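You operate a simulated robot arm through the tools that you are given. There is no shell and no other tool. Be economical: measure what you need, move in short steps, check, and stop when the job is done.

You are at the controls of a simulated robot arm. One attempt, no reset.

Task
Take the brown hand brush and put it on top of the purple pail.
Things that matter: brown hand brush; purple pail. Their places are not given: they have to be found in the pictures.

The check looks at the end state, three seconds after you hand in, the way a careful person would. Anything else that was tipped, shoved, dropped, spilled or broken makes it a failure.

Robot
A 7-joint arm with a two-finger parallel gripper, fixed in place. Base frame: the origin is at the foot of the arm, x ahead of it, y to its left, z up; the work surface is at about z = 0.9. Lengths are in m, angles in rad, forces in N, time in s.
With the tool pointing down near the work surface it reaches from about 0.3 to 0.68 m from the base axis. Its first joint turns from -1.152 to 1.152 rad. Payload 1.57 kg.
The tool frame sits at the grasp point between the pads (the TCP): z along the fingers, y along the line on which they close. The tips reach 0.03 m beyond it. Largest opening 0.11 m; finger width 0.024, thickness 0.012; the body of the gripper, 0.048 by 0.112 m, starts 0.078 m behind the TCP.
Orientation is that of the tool frame in the base frame, as a unit quaternion [x, y, z, w]. With the fingers straight down and closing along the base's y, the tool's x points along the base's -x, its y along +y and its z along -z.

Tools
- The arm moves only by the tool nudge_tool. Its argument "moves" is a list of rows, each a list of 5 numbers: the gripper command, from -1 (fully open) to 1 (shut), values between in proportion, then the shift along the base's x, y, z in units of 30 mm (1.0 is 30 mm), then the turn about the base's z in units of 4 degrees (1.0 is 4 degrees). In form: [[claw, dx, dy, dz, yaw], ...]. A call has 1 to 8 rows; each row shifts and turns the commanded pose from where the row before left it. A call with a number of a shift or a turn outside -1 to 1 is refused whole. Rows are played at 5 a second. More than 0.05 m and 0.15 rad between two rows, or a gripper value outside its range, and nothing of the call is played. Where a pose cannot be reached the arm comes as near as it can. A force on the tool above 40 N (or 10 N above the force at the start of the call, whichever is more), or a blocked arm, ends the call early, and 0.2 s more pass. The fingers move at their own pace (about 0.108 m/s each) and stop on an object; they squeeze with about 27 N. The grip force told is the motor's: it shows also when the fingers shut on nothing. Time passes only in rows, and 0.2 s behind the last, so rows that do not move let the fingers close. It gives the time, the measured TCP pose, the force on the tool (base axes), the opening and the grip force at its end, in the units of the frame above (readings bear some noise).
- Cameras (640 x 400 px; columns grow to the right, rows downward): "scene" is fixed at [0.1675, -0.4051, 1.3974]; the picture's right is [0.48, -0.88, 0.00], its down [-0.59, -0.32, -0.74] and it looks along [0.65, 0.36, -0.67] (base axes); focal length 238 px, centre (320, 200). "wrist" rides on the gripper at [-0.036, 0, -0.08] in the tool frame; the picture's right is [0.00, -1.00, 0.00], its down [0.97, 0.00, -0.24] and it looks along [0.24, 0.00, 0.97] (tool axes); focal length 218 px, centre (320, 200).
- camera(camera): a new picture of that camera. The clock stands still meanwhile.
- pixel_to_xyz(camera, pixels): there is no depth. For up to 12 entries [column, row, z] of the newest picture of that camera ("zoom" is the newest enlarged one), the place [x, y] in the base frame at which the ray of that pixel passes the height z, good to about 0.002 m, but the place of the scene camera against the robot may be out by one fixed shift of up to 0.025 m in any direction. The clock stands still meanwhile.
- enlarge(camera, box): a new picture of the part [left, top, right, bottom] of that camera's present view, enlarged. The clock stands still meanwhile.
- finish_job(): hands the job in; it is judged then, once.

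Go step by step. Measure first, check grasps and placings, and put right what went wrong. The budget is 60 turns and 30 pictures, counting those below and the enlarged ones. Unless the task says otherwise, let go and move clear before handing in, and close with one line.

The tools are called after ">>>" as name(argument=value, ...) on one line, values as JSON. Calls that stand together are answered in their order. nudge_tool: Moves the arm, as the interface text tells. Its arguments: {"type":"object","properties":{"moves":{"type":"array"}},"required":["moves"]} The other tools are called the same way: camera (camera) takes a picture; pixel_to_xyz (camera, pixels) gives the place at which the rays of pixels pass given heights; enlarge (camera, box) takes an enlarged picture of a part of a camera's view; finish_job () hands the job in.

At the start:

```text
time_s: 0.0
ee_pos: [0.392, -0.0727, 1.2179]
ee_rot: [0.0, 1.0, 0.0, 0.0]
force: [0.1, 0.3, 0.3]
grip_width: 0.1097
grasp_force: 0.1
```

scene: 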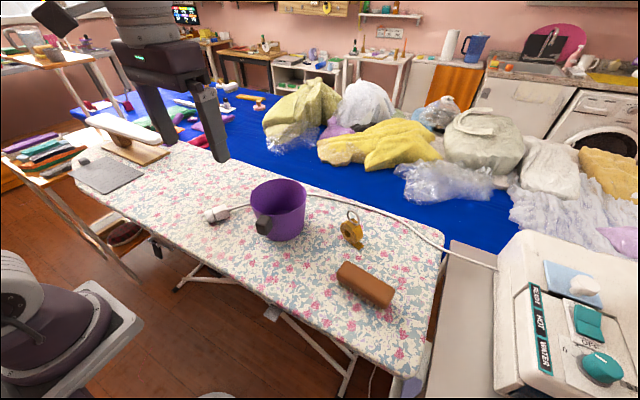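
wrist: 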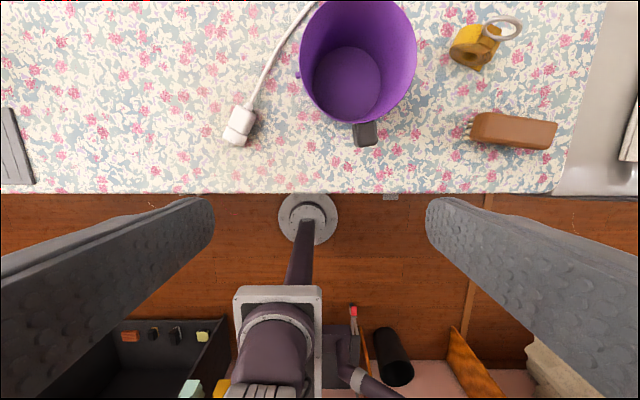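

The brush shows at wrist (515,131) and scene (365,285), and the pail at wrist (357,65). I'll enlarge both and get first position estimates.

>>> enlarge(camera="wrist", box=[280, 0, 600, 200])

>>> enlarge(camera="scene", box=[200, 160, 440, 310])

>>> pixel_to_xyz(camera="wrist", pixels=[[472, 130, 0.92], [555, 133, 0.92], [515, 114, 0.92], [515, 148, 0.92], [300, 60, 1.05], [416, 60, 1.05], [348, 80, 0.9], [365, 122, 1.05], [365, 145, 1.05]])

>>> pixel_to_xyz(camera="scene", pixels=[[337, 285, 0.9], [388, 307, 0.9], [343, 262, 0.94], [394, 285, 0.94], [280, 240, 0.9], [251, 195, 1.05], [306, 195, 1.05]])

```text
2.00 times, centred on (440, 100) of wrist
```

zoom: 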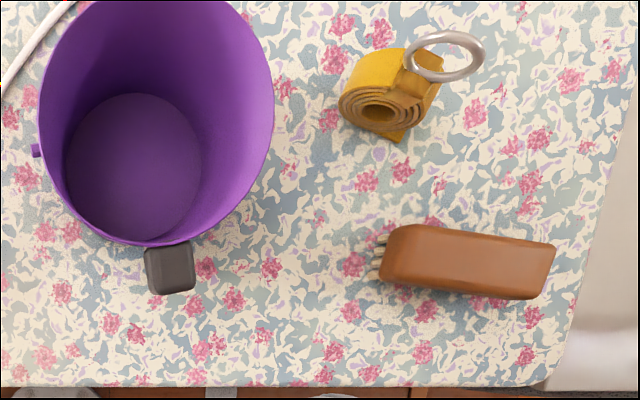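

```text
2.67 times, centred on (320, 235) of scene
```

zoom: 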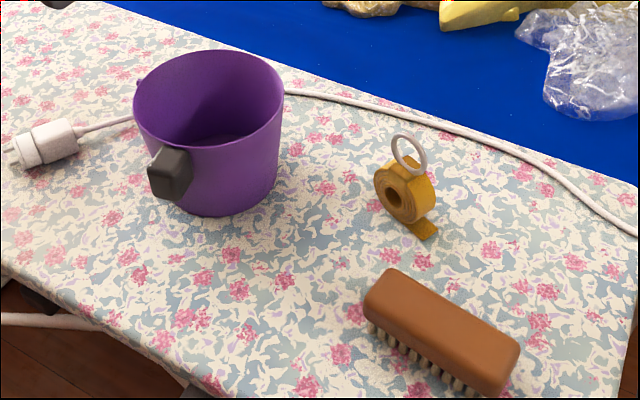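

```text
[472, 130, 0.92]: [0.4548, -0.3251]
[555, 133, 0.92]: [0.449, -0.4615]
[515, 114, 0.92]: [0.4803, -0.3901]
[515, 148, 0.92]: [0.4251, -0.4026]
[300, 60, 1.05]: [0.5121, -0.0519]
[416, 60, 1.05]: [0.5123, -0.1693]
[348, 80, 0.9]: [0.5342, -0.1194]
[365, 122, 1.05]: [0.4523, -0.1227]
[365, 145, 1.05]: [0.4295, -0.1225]
```

```text
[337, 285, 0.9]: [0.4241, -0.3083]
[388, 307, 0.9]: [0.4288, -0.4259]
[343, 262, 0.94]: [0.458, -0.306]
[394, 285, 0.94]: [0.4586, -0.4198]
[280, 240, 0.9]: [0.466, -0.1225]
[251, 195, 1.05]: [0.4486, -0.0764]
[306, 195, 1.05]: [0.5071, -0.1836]
```

The brush lies with its long axis nearly along y, at about (0.453,-0.393), and the pail centre is near (0.51,-0.11). I'll move high toward the brush while turning by -90° so the fingers close across its width.

>>> nudge_tool(moves=[[-1, 0.25, -1, 0, -1], [-1, 0.25, -1, 0, -1], [-1, 0.25, -1, 0, -1], [-1, 0.25, -1, 0, -1], [-1, 0.25, -1, 0, -1], [-1, 0.25, -1, 0, -1], [-1, 0.25, -1, 0, -1], [-1, 0.25, -1, 0, -1]])

>>> nudge_tool(moves=[[-1, 0, -1, -0.5, -1], [-1, 0, -1, -0.5, -1], [-1, 0, -0.7, -0.5, -1], [-1, 0, 0, -0.5, -1], [-1, 0, 0, 0, -1], [-1, 0, 0, 0, -1], [-1, 0, 0, 0, -1], [-1, 0, 0, 0, -1]])

>>> nudge_tool(moves=[[-1, 0, 0, 0, -1], [-1, 0, 0, 0, -1], [-1, 0, 0, 0, -1], [-1, 0, 0, 0, -1], [-1, 0, 0, 0, -1], [-1, 0, 0, 0, -1], [-1, 0, 0, 0, -0.5], [-1, 0, 0, 0, 0]])

>>> camera(camera="wrist")

```text
time_s: 1.8
ee_pos: [0.4502, -0.3128, 1.2196]
ee_rot: [0.277, 0.961, 0.0, -0.001]
force: [0.1, -0.3, 0.2]
grip_width: 0.1101
grasp_force: 0.1
```

```text
time_s: 3.6
ee_pos: [0.4478, -0.382, 1.1577]
ee_rot: [0.531, 0.847, 0.0, 0.001]
force: [0.3, 0.2, 0.6]
grip_width: 0.1101
grasp_force: 0.0
out of reach, approached as far as the arm can: row 2, 3
```

```text
time_s: 5.4
ee_pos: [0.4489, -0.3801, 1.1587]
ee_rot: [0.707, 0.707, 0.0, 0.0]
force: [0.5, -0.3, 0.0]
grip_width: 0.11
grasp_force: 0.0
```

```text
25 pictures are left
```

wrist: 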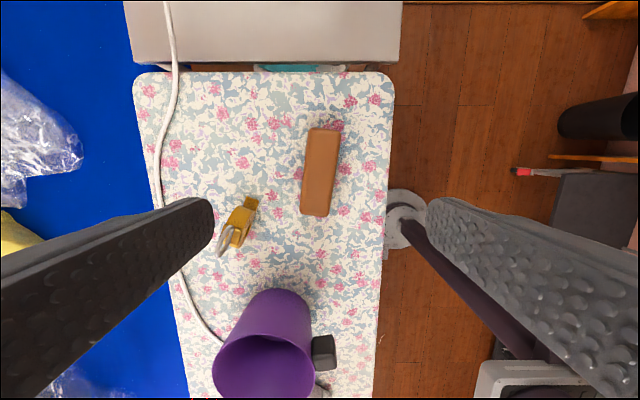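

The brush is now centred near (320,170) and slightly tilted, and the pail's rim and sides are visible. I'll measure it here.

>>> enlarge(camera="wrist", box=[200, 100, 400, 225])

>>> pixel_to_xyz(camera="wrist", pixels=[[310, 128, 0.95], [340, 130, 0.95], [327, 216, 0.95], [301, 213, 0.95], [310, 128, 0.97], [340, 130, 0.97], [327, 216, 0.97], [301, 213, 0.97], [213, 370, 1.03], [312, 370, 1.03], [275, 290, 0.9], [262, 336, 1.03]])

```text
3.20 times, centred on (300, 162) of wrist
```

zoom: 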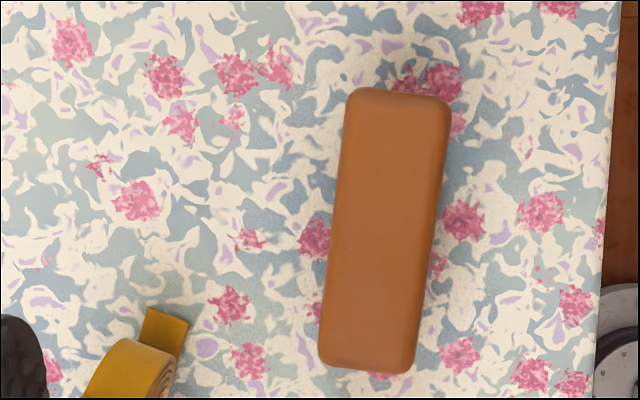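

```text
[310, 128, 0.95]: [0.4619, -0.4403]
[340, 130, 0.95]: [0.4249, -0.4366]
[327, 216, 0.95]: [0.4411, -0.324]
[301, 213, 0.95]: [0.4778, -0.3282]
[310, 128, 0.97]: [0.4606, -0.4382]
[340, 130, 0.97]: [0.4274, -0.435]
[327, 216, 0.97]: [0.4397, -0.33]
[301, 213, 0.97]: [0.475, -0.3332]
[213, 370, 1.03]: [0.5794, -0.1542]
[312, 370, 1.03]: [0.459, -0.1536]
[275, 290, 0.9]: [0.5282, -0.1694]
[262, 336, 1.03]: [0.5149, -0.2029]
```

Brush top is at about z=0.937, its centre at (0.451,-0.381), and its axis is turned about 8° from y. I'll align the yaw and lower part of the way with a partly closed gripper, then check.

>>> nudge_tool(moves=[[-0.3, 0.07, 0, 0, -1], [-0.3, 0, 0, -1, -1], [-0.3, 0, 0, -1, 0], [-0.3, 0, 0, -1, 0], [-0.3, 0, 0, -1, 0], [-0.3, 0, 0, -0.5, 0], [-0.3, 0, 0, 0, 0]])

>>> camera(camera="wrist")

>>> enlarge(camera="scene", box=[280, 190, 440, 310])

```text
time_s: 7.0
ee_pos: [0.4522, -0.3792, 1.0224]
ee_rot: [0.755, 0.656, 0.0, 0.0]
force: [0.4, -0.4, 0.5]
grip_width: 0.0714
grasp_force: 0.0
```

```text
23 pictures are left
```

wrist: 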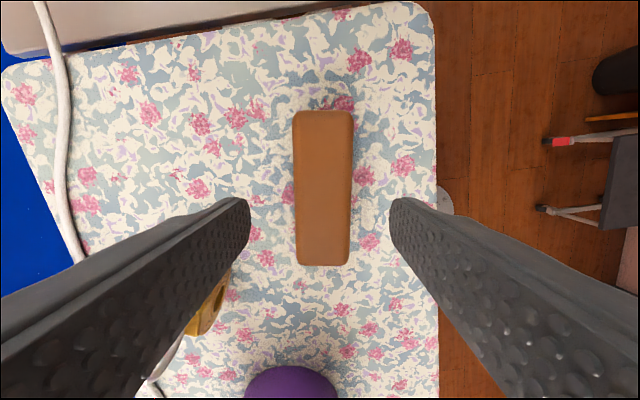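

```text
3.33 times, centred on (360, 250) of scene
```

zoom: 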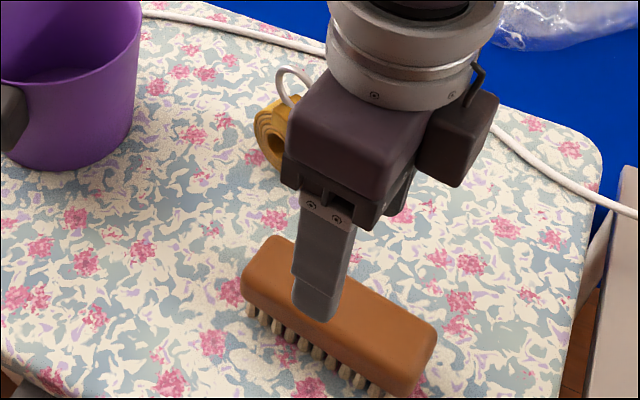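

The brush is centred between the fingers (295–352, 110–265). I'll measure its corners and check the tape's clearance from the left finger before going down.

>>> pixel_to_xyz(camera="wrist", pixels=[[295, 111, 0.937], [353, 112, 0.937], [347, 264, 0.937], [298, 264, 0.937], [295, 111, 0.945], [353, 112, 0.945], [347, 264, 0.945], [298, 264, 0.945], [230, 275, 0.94], [290, 366, 1.02]])

```text
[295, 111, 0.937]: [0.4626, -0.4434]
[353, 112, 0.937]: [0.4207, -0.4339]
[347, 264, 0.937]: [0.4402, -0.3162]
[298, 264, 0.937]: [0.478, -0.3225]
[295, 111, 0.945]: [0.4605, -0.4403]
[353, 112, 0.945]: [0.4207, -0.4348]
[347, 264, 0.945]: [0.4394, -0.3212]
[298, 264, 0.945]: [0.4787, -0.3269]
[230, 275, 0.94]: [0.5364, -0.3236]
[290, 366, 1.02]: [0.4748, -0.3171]
```

The brush is centred on the TCP to within 2 mm, and the tape is clear at x≥0.536. I'll lower to z≈0.945 and close.

>>> nudge_tool(moves=[[-0.3, -0.05, 0, -1, 0], [-0.3, 0, 0, -1, 0], [-0.3, 0, 0, -0.58, 0], [-0.3, 0, 0, 0, 0], [1, 0, 0, 0, 0], [1, 0, 0, 0, 0], [1, 0, 0, 0, 0], [1, 0, 0, 0, 0]])

>>> enlarge(camera="scene", box=[280, 190, 440, 310])

```text
time_s: 8.8
ee_pos: [0.4492, -0.3813, 0.9452]
ee_rot: [0.755, 0.656, 0.001, -0.001]
force: [0.0, 0.1, -0.3]
grip_width: 0.0437
grasp_force: 26.8
```

```text
3.33 times, centred on (360, 250) of scene
```

zoom: 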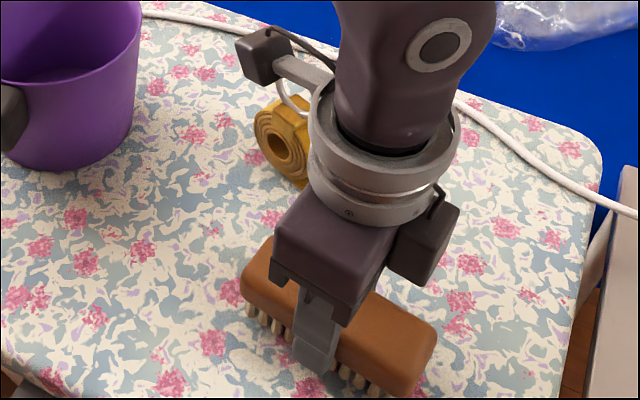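

The grip is holding at 43.7 mm and 26.8 N. I'll lift straight up.

>>> nudge_tool(moves=[[1, 0, 0, 0.5, 0], [1, 0, 0, 1, 0], [1, 0, 0, 1, 0], [1, 0, 0, 1, 0], [1, 0, 0, 1, 0], [1, 0, 0, 1, 0], [1, 0, 0, 1, 0], [1, 0, 0, 0.5, 0]])

>>> camera(camera="wrist")

>>> camera(camera="scene")

```text
time_s: 10.6
ee_pos: [0.4478, -0.3818, 1.1574]
ee_rot: [0.754, 0.657, 0.0, 0.0]
force: [0.4, -0.6, -1.0]
grip_width: 0.0432
grasp_force: 27.2
```

```text
20 pictures are left
```

wrist: 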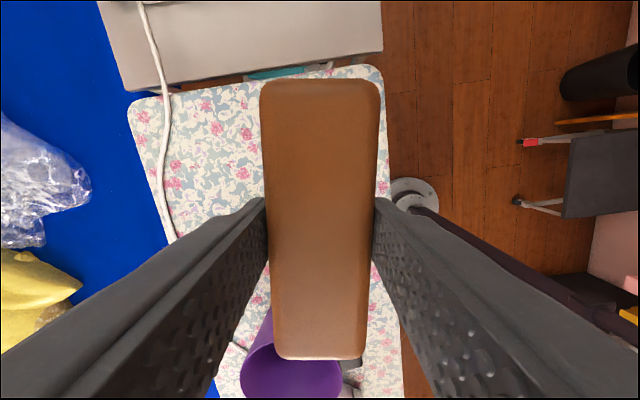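

```text
19 pictures are left
```

scene: 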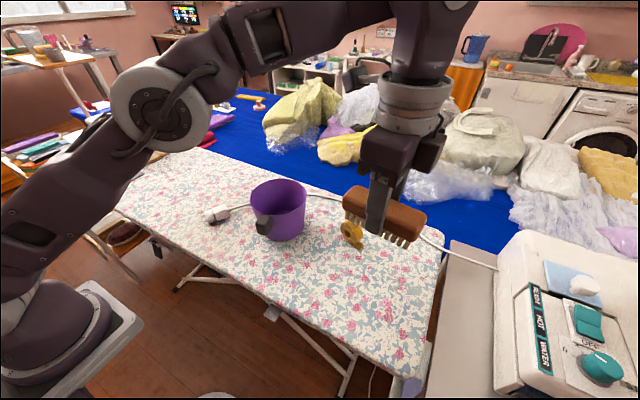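

The brush is held level. I'll carry it high to beside the pail at about (0.36,-0.055), so the pail shows in the open upper-left of the wrist view for measuring.

>>> nudge_tool(moves=[[1, -0.27, 0.9, 0.5, 1], [1, -0.27, 1, 0.5, 1], [1, -0.27, 1, 0.4, 0], [1, -0.27, 1, 0, 0], [1, -0.27, 1, 0, 0], [1, -0.27, 1, 0, 0], [1, -0.27, 1, 0, 0], [1, -0.27, 1, 0, 0]])

>>> nudge_tool(moves=[[1, -0.27, 1, 0, 0], [1, -0.27, 1, 0, 0], [1, -0.27, 1, 0, 0], [1, 0, 0, 0, 0], [1, 0, 0, 0, 0]])

>>> camera(camera="wrist")

```text
time_s: 12.4
ee_pos: [0.3841, -0.143, 1.1988]
ee_rot: [0.707, 0.708, 0.0, 0.0]
force: [-0.1, 0.7, -0.8]
grip_width: 0.0435
grasp_force: 26.9
```

```text
time_s: 13.6
ee_pos: [0.3619, -0.0557, 1.1966]
ee_rot: [0.707, 0.707, 0.0, 0.001]
force: [-1.0, 0.4, -0.7]
grip_width: 0.0435
grasp_force: 26.6
```

```text
18 pictures are left
```

wrist: 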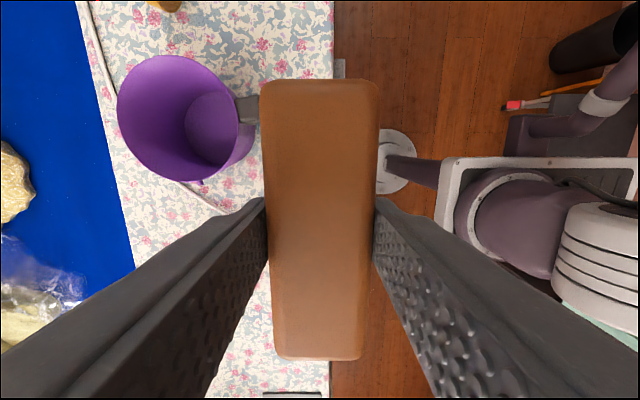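

The pail is fully visible at cols 117–240, rows 55–182. I'll enlarge it for rim measurements.

>>> enlarge(camera="wrist", box=[90, 30, 282, 150])

>>> enlarge(camera="wrist", box=[90, 80, 282, 200])

>>> pixel_to_xyz(camera="wrist", pixels=[[262, 83, 1.19], [378, 83, 1.19], [275, 358, 1.19], [362, 358, 1.19], [262, 83, 1.2], [378, 83, 1.2], [275, 358, 1.2], [362, 358, 1.2]])

```text
3.33 times, centred on (186, 90) of wrist
```

zoom: 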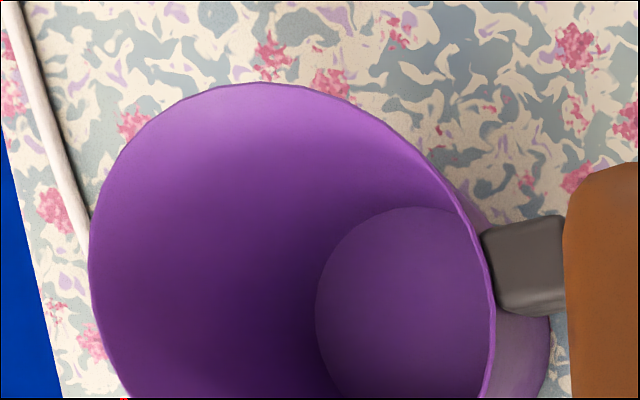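

```text
3.33 times, centred on (186, 140) of wrist
```

zoom: 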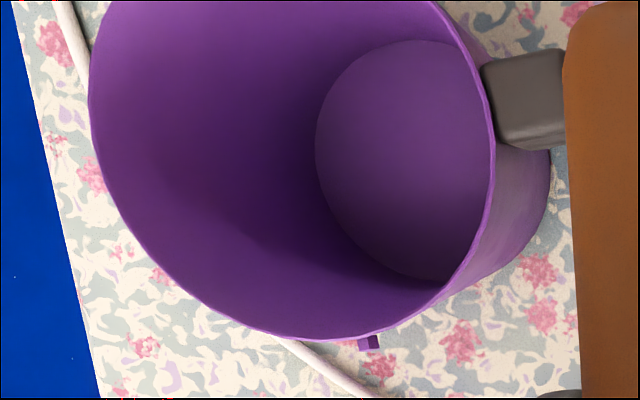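

```text
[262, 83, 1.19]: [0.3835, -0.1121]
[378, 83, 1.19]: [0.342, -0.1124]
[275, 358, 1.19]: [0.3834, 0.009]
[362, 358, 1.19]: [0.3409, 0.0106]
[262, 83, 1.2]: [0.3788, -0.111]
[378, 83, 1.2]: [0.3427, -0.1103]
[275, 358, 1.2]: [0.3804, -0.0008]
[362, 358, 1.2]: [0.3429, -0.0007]
```

The brush top sits about 8 mm below the TCP, and the brush is about 0.122 long and 0.043 wide. Next I'll find the rim's extents over several heights, for triangulation against the first picture.

>>> pixel_to_xyz(camera="wrist", pixels=[[116.4, 108, 1.0], [238.5, 135, 1.0], [168, 54.6, 1.0], [183, 182.3, 1.0], [116.4, 108, 1.02], [238.5, 135, 1.02], [168, 54.6, 1.02], [183, 182.3, 1.02], [116.4, 108, 1.04], [238.5, 135, 1.04], [168, 54.6, 1.04], [183, 182.3, 1.04]])

>>> pixel_to_xyz(camera="scene", pixels=[[250.5, 196, 1.0], [306, 193, 1.0], [250.5, 196, 1.02], [306, 193, 1.02], [250.5, 196, 1.04], [306, 193, 1.04]])

```text
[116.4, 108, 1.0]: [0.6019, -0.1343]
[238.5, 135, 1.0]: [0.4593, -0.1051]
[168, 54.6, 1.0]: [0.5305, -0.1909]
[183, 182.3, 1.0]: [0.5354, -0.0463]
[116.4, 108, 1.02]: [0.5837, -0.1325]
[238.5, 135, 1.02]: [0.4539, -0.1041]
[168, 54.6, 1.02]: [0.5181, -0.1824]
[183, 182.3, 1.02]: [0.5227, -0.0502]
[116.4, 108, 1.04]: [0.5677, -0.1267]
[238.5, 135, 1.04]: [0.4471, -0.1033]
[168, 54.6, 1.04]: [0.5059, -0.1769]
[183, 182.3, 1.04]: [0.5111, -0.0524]
```

```text
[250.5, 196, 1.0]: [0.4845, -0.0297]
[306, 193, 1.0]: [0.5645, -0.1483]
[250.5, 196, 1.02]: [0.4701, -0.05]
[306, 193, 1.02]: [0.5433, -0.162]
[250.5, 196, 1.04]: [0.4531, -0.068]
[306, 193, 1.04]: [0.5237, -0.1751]
```

These views put the rim between z=1.0 and 1.02. I'll cross high over the pail to x≈0.64 for a wide-baseline view from the other side.

>>> nudge_tool(moves=[[1, 1, 0, 0, 0], [1, 1, 0, 0, 0], [1, 1, 0, 0, 0], [1, 1, 0, 0, 0], [1, 1, 0, 0, 0], [1, 1, 0, 0, 0], [1, 1, 0, 0, 0], [1, 1, 0, 0, 0]])

>>> nudge_tool(moves=[[1, 1, 0, 0, 0], [1, 0.4, 0, 0, 0], [1, 0, 0, 0, 0], [1, 0, 0, 0, 0]])

>>> camera(camera="wrist")

```text
time_s: 15.4
ee_pos: [0.602, -0.0549, 1.196]
ee_rot: [0.707, 0.707, -0.001, 0.0]
force: [-0.5, 0.1, -2.0]
grip_width: 0.0435
grasp_force: 27.5
```

```text
time_s: 16.4
ee_pos: [0.6024, -0.0541, 1.1981]
ee_rot: [0.707, 0.707, 0.001, 0.002]
force: [0.3, 0.5, -0.6]
grip_width: 0.0435
grasp_force: 27.3
out of reach, approached as far as the arm can: row 1, 2
```

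```text
15 pictures are left
```

wrist: 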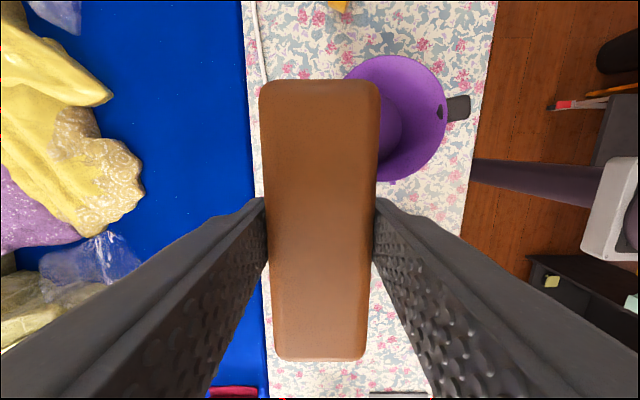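

From x=0.602 the rim's near-base (-x) edge is at col 447. I'll enlarge and triangulate it against the earlier left-side view.

>>> enlarge(camera="wrist", box=[335, 45, 495, 195])

>>> pixel_to_xyz(camera="wrist", pixels=[[446.5, 118, 0.98], [446.5, 118, 1.0], [446.5, 118, 1.02], [446.5, 118, 1.04], [395, 55, 1.0], [395, 55, 1.02], [395, 182, 1.0], [395, 182, 1.02]])

```text
2.67 times, centred on (415, 120) of wrist
```

zoom: 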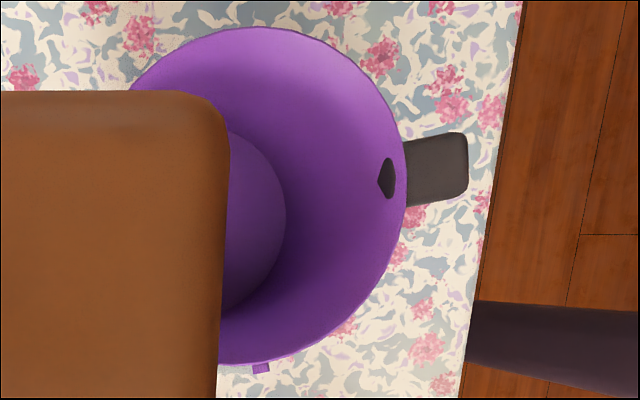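

```text
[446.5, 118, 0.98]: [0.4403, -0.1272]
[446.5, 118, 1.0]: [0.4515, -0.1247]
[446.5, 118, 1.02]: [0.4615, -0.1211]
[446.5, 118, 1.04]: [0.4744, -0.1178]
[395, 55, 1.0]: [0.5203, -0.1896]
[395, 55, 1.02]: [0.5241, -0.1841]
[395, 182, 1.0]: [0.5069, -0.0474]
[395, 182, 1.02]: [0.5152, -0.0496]
```

Triangulation gives rim z≈1.011, centre ≈(0.5245,-0.118) and radius ≈0.068, so the 0.122 brush can't span the diameter. It will rest stably on a chord about 48 mm off-centre. I'll move above that spot on the +x side, come partway down and look.

>>> nudge_tool(moves=[[1, -0.33, -0.75, 0, 0], [1, -0.33, -0.75, 0, 0], [1, -0.33, -0.8, -0.5, 0], [1, 0, 0, -1, 0], [1, 0, 0, -1, 0], [1, 0, 0, -0.5, 0], [1, 0, 0, 0, 0]])

>>> enlarge(camera="scene", box=[220, 120, 380, 260])

>>> camera(camera="wrist")

```text
time_s: 18.0
ee_pos: [0.5729, -0.1236, 1.11]
ee_rot: [0.707, 0.707, 0.0, 0.0]
force: [-1.0, 0.2, -1.1]
grip_width: 0.0432
grasp_force: 27.0
```

```text
2.86 times, centred on (300, 190) of scene
```

zoom: 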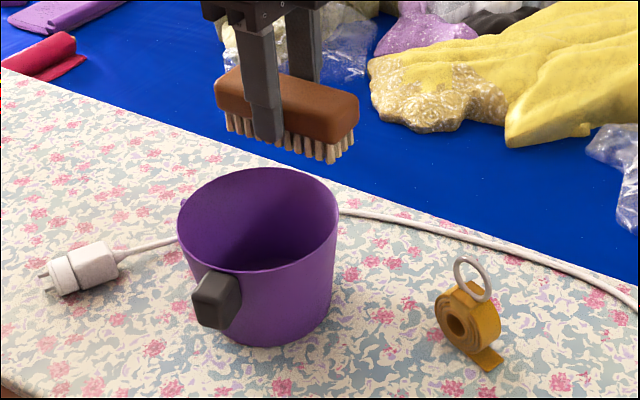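

```text
12 pictures are left
```

wrist: 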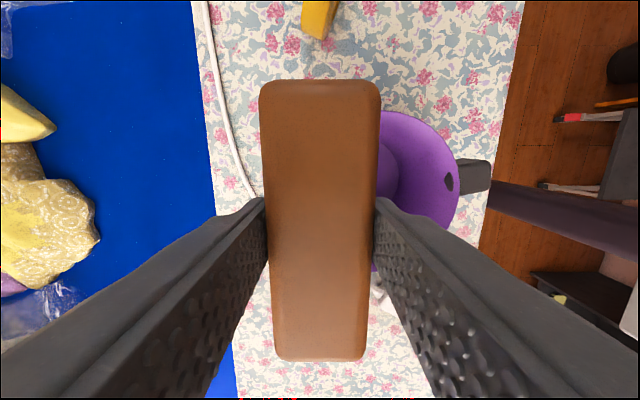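

Bristles run nearly to the brush ends and the fingertips sit above the bristle bottoms. The rim's -x edge is at col 460; I'll check the position against it.

>>> pixel_to_xyz(camera="wrist", pixels=[[459.5, 190, 1.011], [400, 112, 1.011], [459.5, 190, 1.005], [459.5, 190, 1.017]])

```text
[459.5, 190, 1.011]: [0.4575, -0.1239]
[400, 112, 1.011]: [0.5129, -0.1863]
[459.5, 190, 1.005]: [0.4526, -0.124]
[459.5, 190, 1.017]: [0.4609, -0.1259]
```

It's consistent: rim x-min 0.4575 and y-min -0.186 at z≈1.011, so the brush centre is 48 mm off the pail centre and symmetric in y. I'll lower to just above contact.

>>> nudge_tool(moves=[[1, 0, 0, -0.7, 0], [1, 0, 0, -0.6, 0], [1, 0, 0, -0.2, 0], [1, 0, 0, 0, 0]])

>>> enlarge(camera="scene", box=[230, 140, 350, 250])

```text
time_s: 19.0
ee_pos: [0.5729, -0.1257, 1.0643]
ee_rot: [0.707, 0.708, -0.001, 0.0]
force: [1.3, -0.5, -0.6]
grip_width: 0.0434
grasp_force: 27.2
```

```text
3.64 times, centred on (290, 195) of scene
```

zoom: 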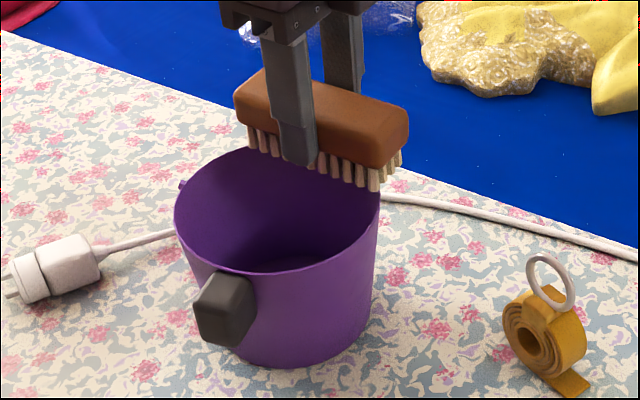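

The brush is about 5 mm above the rim, its bristle corners lining up with the rim sides. I'll go down in small steps and watch the force.

>>> nudge_tool(moves=[[1, 0, 0, -0.08, 0], [1, 0, 0, -0.08, 0], [1, 0, 0, 0, 0]])

>>> nudge_tool(moves=[[1, 0, 0, -0.06, 0], [1, 0, 0, 0, 0]])

```text
time_s: 19.8
ee_pos: [0.573, -0.1257, 1.0592]
ee_rot: [0.707, 0.707, -0.001, 0.001]
force: [0.4, 0.2, -1.3]
grip_width: 0.0435
grasp_force: 27.2
```

```text
time_s: 20.4
ee_pos: [0.5727, -0.1258, 1.0563]
ee_rot: [0.708, 0.707, 0.001, 0.0]
force: [0.0, -0.6, -1.0]
grip_width: 0.0436
grasp_force: 27.5
```

No contact yet at z=1.056. I'll keep stepping down.

>>> nudge_tool(moves=[[1, 0, 0, -0.06, 0], [1, 0, 0, 0, 0]])

>>> nudge_tool(moves=[[1, 0, 0, -0.05, 0], [1, 0, 0, 0, 0]])

>>> enlarge(camera="scene", box=[240, 150, 330, 220])

```text
time_s: 21.0
ee_pos: [0.5716, -0.1246, 1.0549]
ee_rot: [0.707, 0.707, 0.0, 0.0]
force: [0.2, 0.1, 0.0]
grip_width: 0.0436
grasp_force: 26.8
```

```text
time_s: 21.6
ee_pos: [0.5722, -0.1236, 1.0549]
ee_rot: [0.707, 0.707, -0.001, 0.0]
force: [-0.7, 0.9, 7.1]
grip_width: 0.0435
grasp_force: 27.3
```

```text
5.71 times, centred on (285, 185) of scene
```

zoom: 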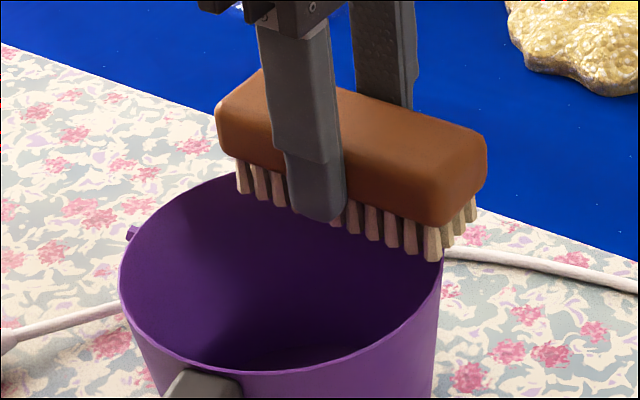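

Contact: 7 N upward with the bristles on the rim at both ends and the fingertips above the rim. I'll ease off slightly and open the fingers gently.

>>> nudge_tool(moves=[[1, 0, 0, 0.04, 0], [1, 0, 0, 0, 0], [0.15, 0, 0, 0, 0], [0.1, 0, 0, 0, 0], [0, 0, 0, 0, 0], [-0.1, 0, 0, 0, 0], [-0.1, 0, 0, 0, 0]])

>>> enlarge(camera="scene", box=[240, 150, 330, 220])

```text
time_s: 23.2
ee_pos: [0.5727, -0.1238, 1.0548]
ee_rot: [0.707, 0.708, 0.0, 0.0]
force: [0.7, -0.1, 0.6]
grip_width: 0.0605
grasp_force: 0.1
```

```text
5.71 times, centred on (285, 185) of scene
```

zoom: 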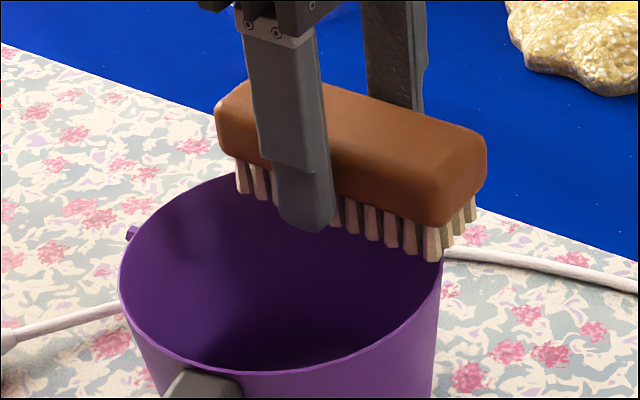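

The brush stays put on the rim with the fingers open at 60 mm. I'll lift straight up and clear.

>>> nudge_tool(moves=[[-0.1, 0, 0, 0.3, 0], [-0.1, 0, 0, 0.6, 0], [-0.1, 0, 0, 1, 0], [-0.1, 0, 0, 1, 0], [-0.1, 0, 0, 1, 0], [-0.1, 0, 0, 0.5, 0], [-0.1, -0.5, 0.5, 0, 0], [-0.1, -0.5, 0.5, 0, 0]])

>>> nudge_tool(moves=[[-0.1, -1, 1, 0, 0], [-0.1, -1, 1, 0, 0], [-0.1, 0, 0, 0, 0], [-0.1, 0, 0, 0, 0], [-0.1, 0, 0, 0, 0]])

>>> camera(camera="scene")

>>> enlarge(camera="scene", box=[230, 140, 350, 250])

```text
time_s: 25.0
ee_pos: [0.5435, -0.0935, 1.1876]
ee_rot: [0.707, 0.707, -0.001, 0.0]
force: [1.1, -0.4, -1.1]
grip_width: 0.0608
grasp_force: 0.1
```

```text
time_s: 26.2
ee_pos: [0.4823, -0.0341, 1.1861]
ee_rot: [0.707, 0.707, 0.0, 0.0]
force: [0.2, 0.0, -0.2]
grip_width: 0.0603
grasp_force: 0.0
```

```text
8 pictures are left
```

scene: 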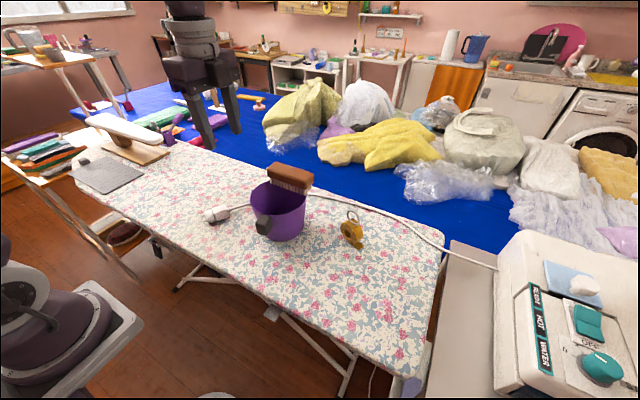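

```text
3.64 times, centred on (290, 195) of scene
```

zoom: 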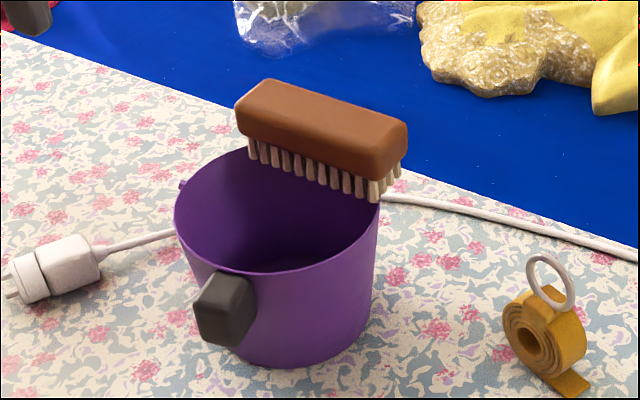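

The brush rests level on the pail's rim and hasn't moved since release. The pail, tape and plug are where they were, and the gripper is clear, so I'm handing in.

>>> finish_job()

```text
The job is handed in.
```

The brown hand brush is on top of the purple pail, lying level across one side of the rim because it is too short to span the middle; nothing else was disturbed.
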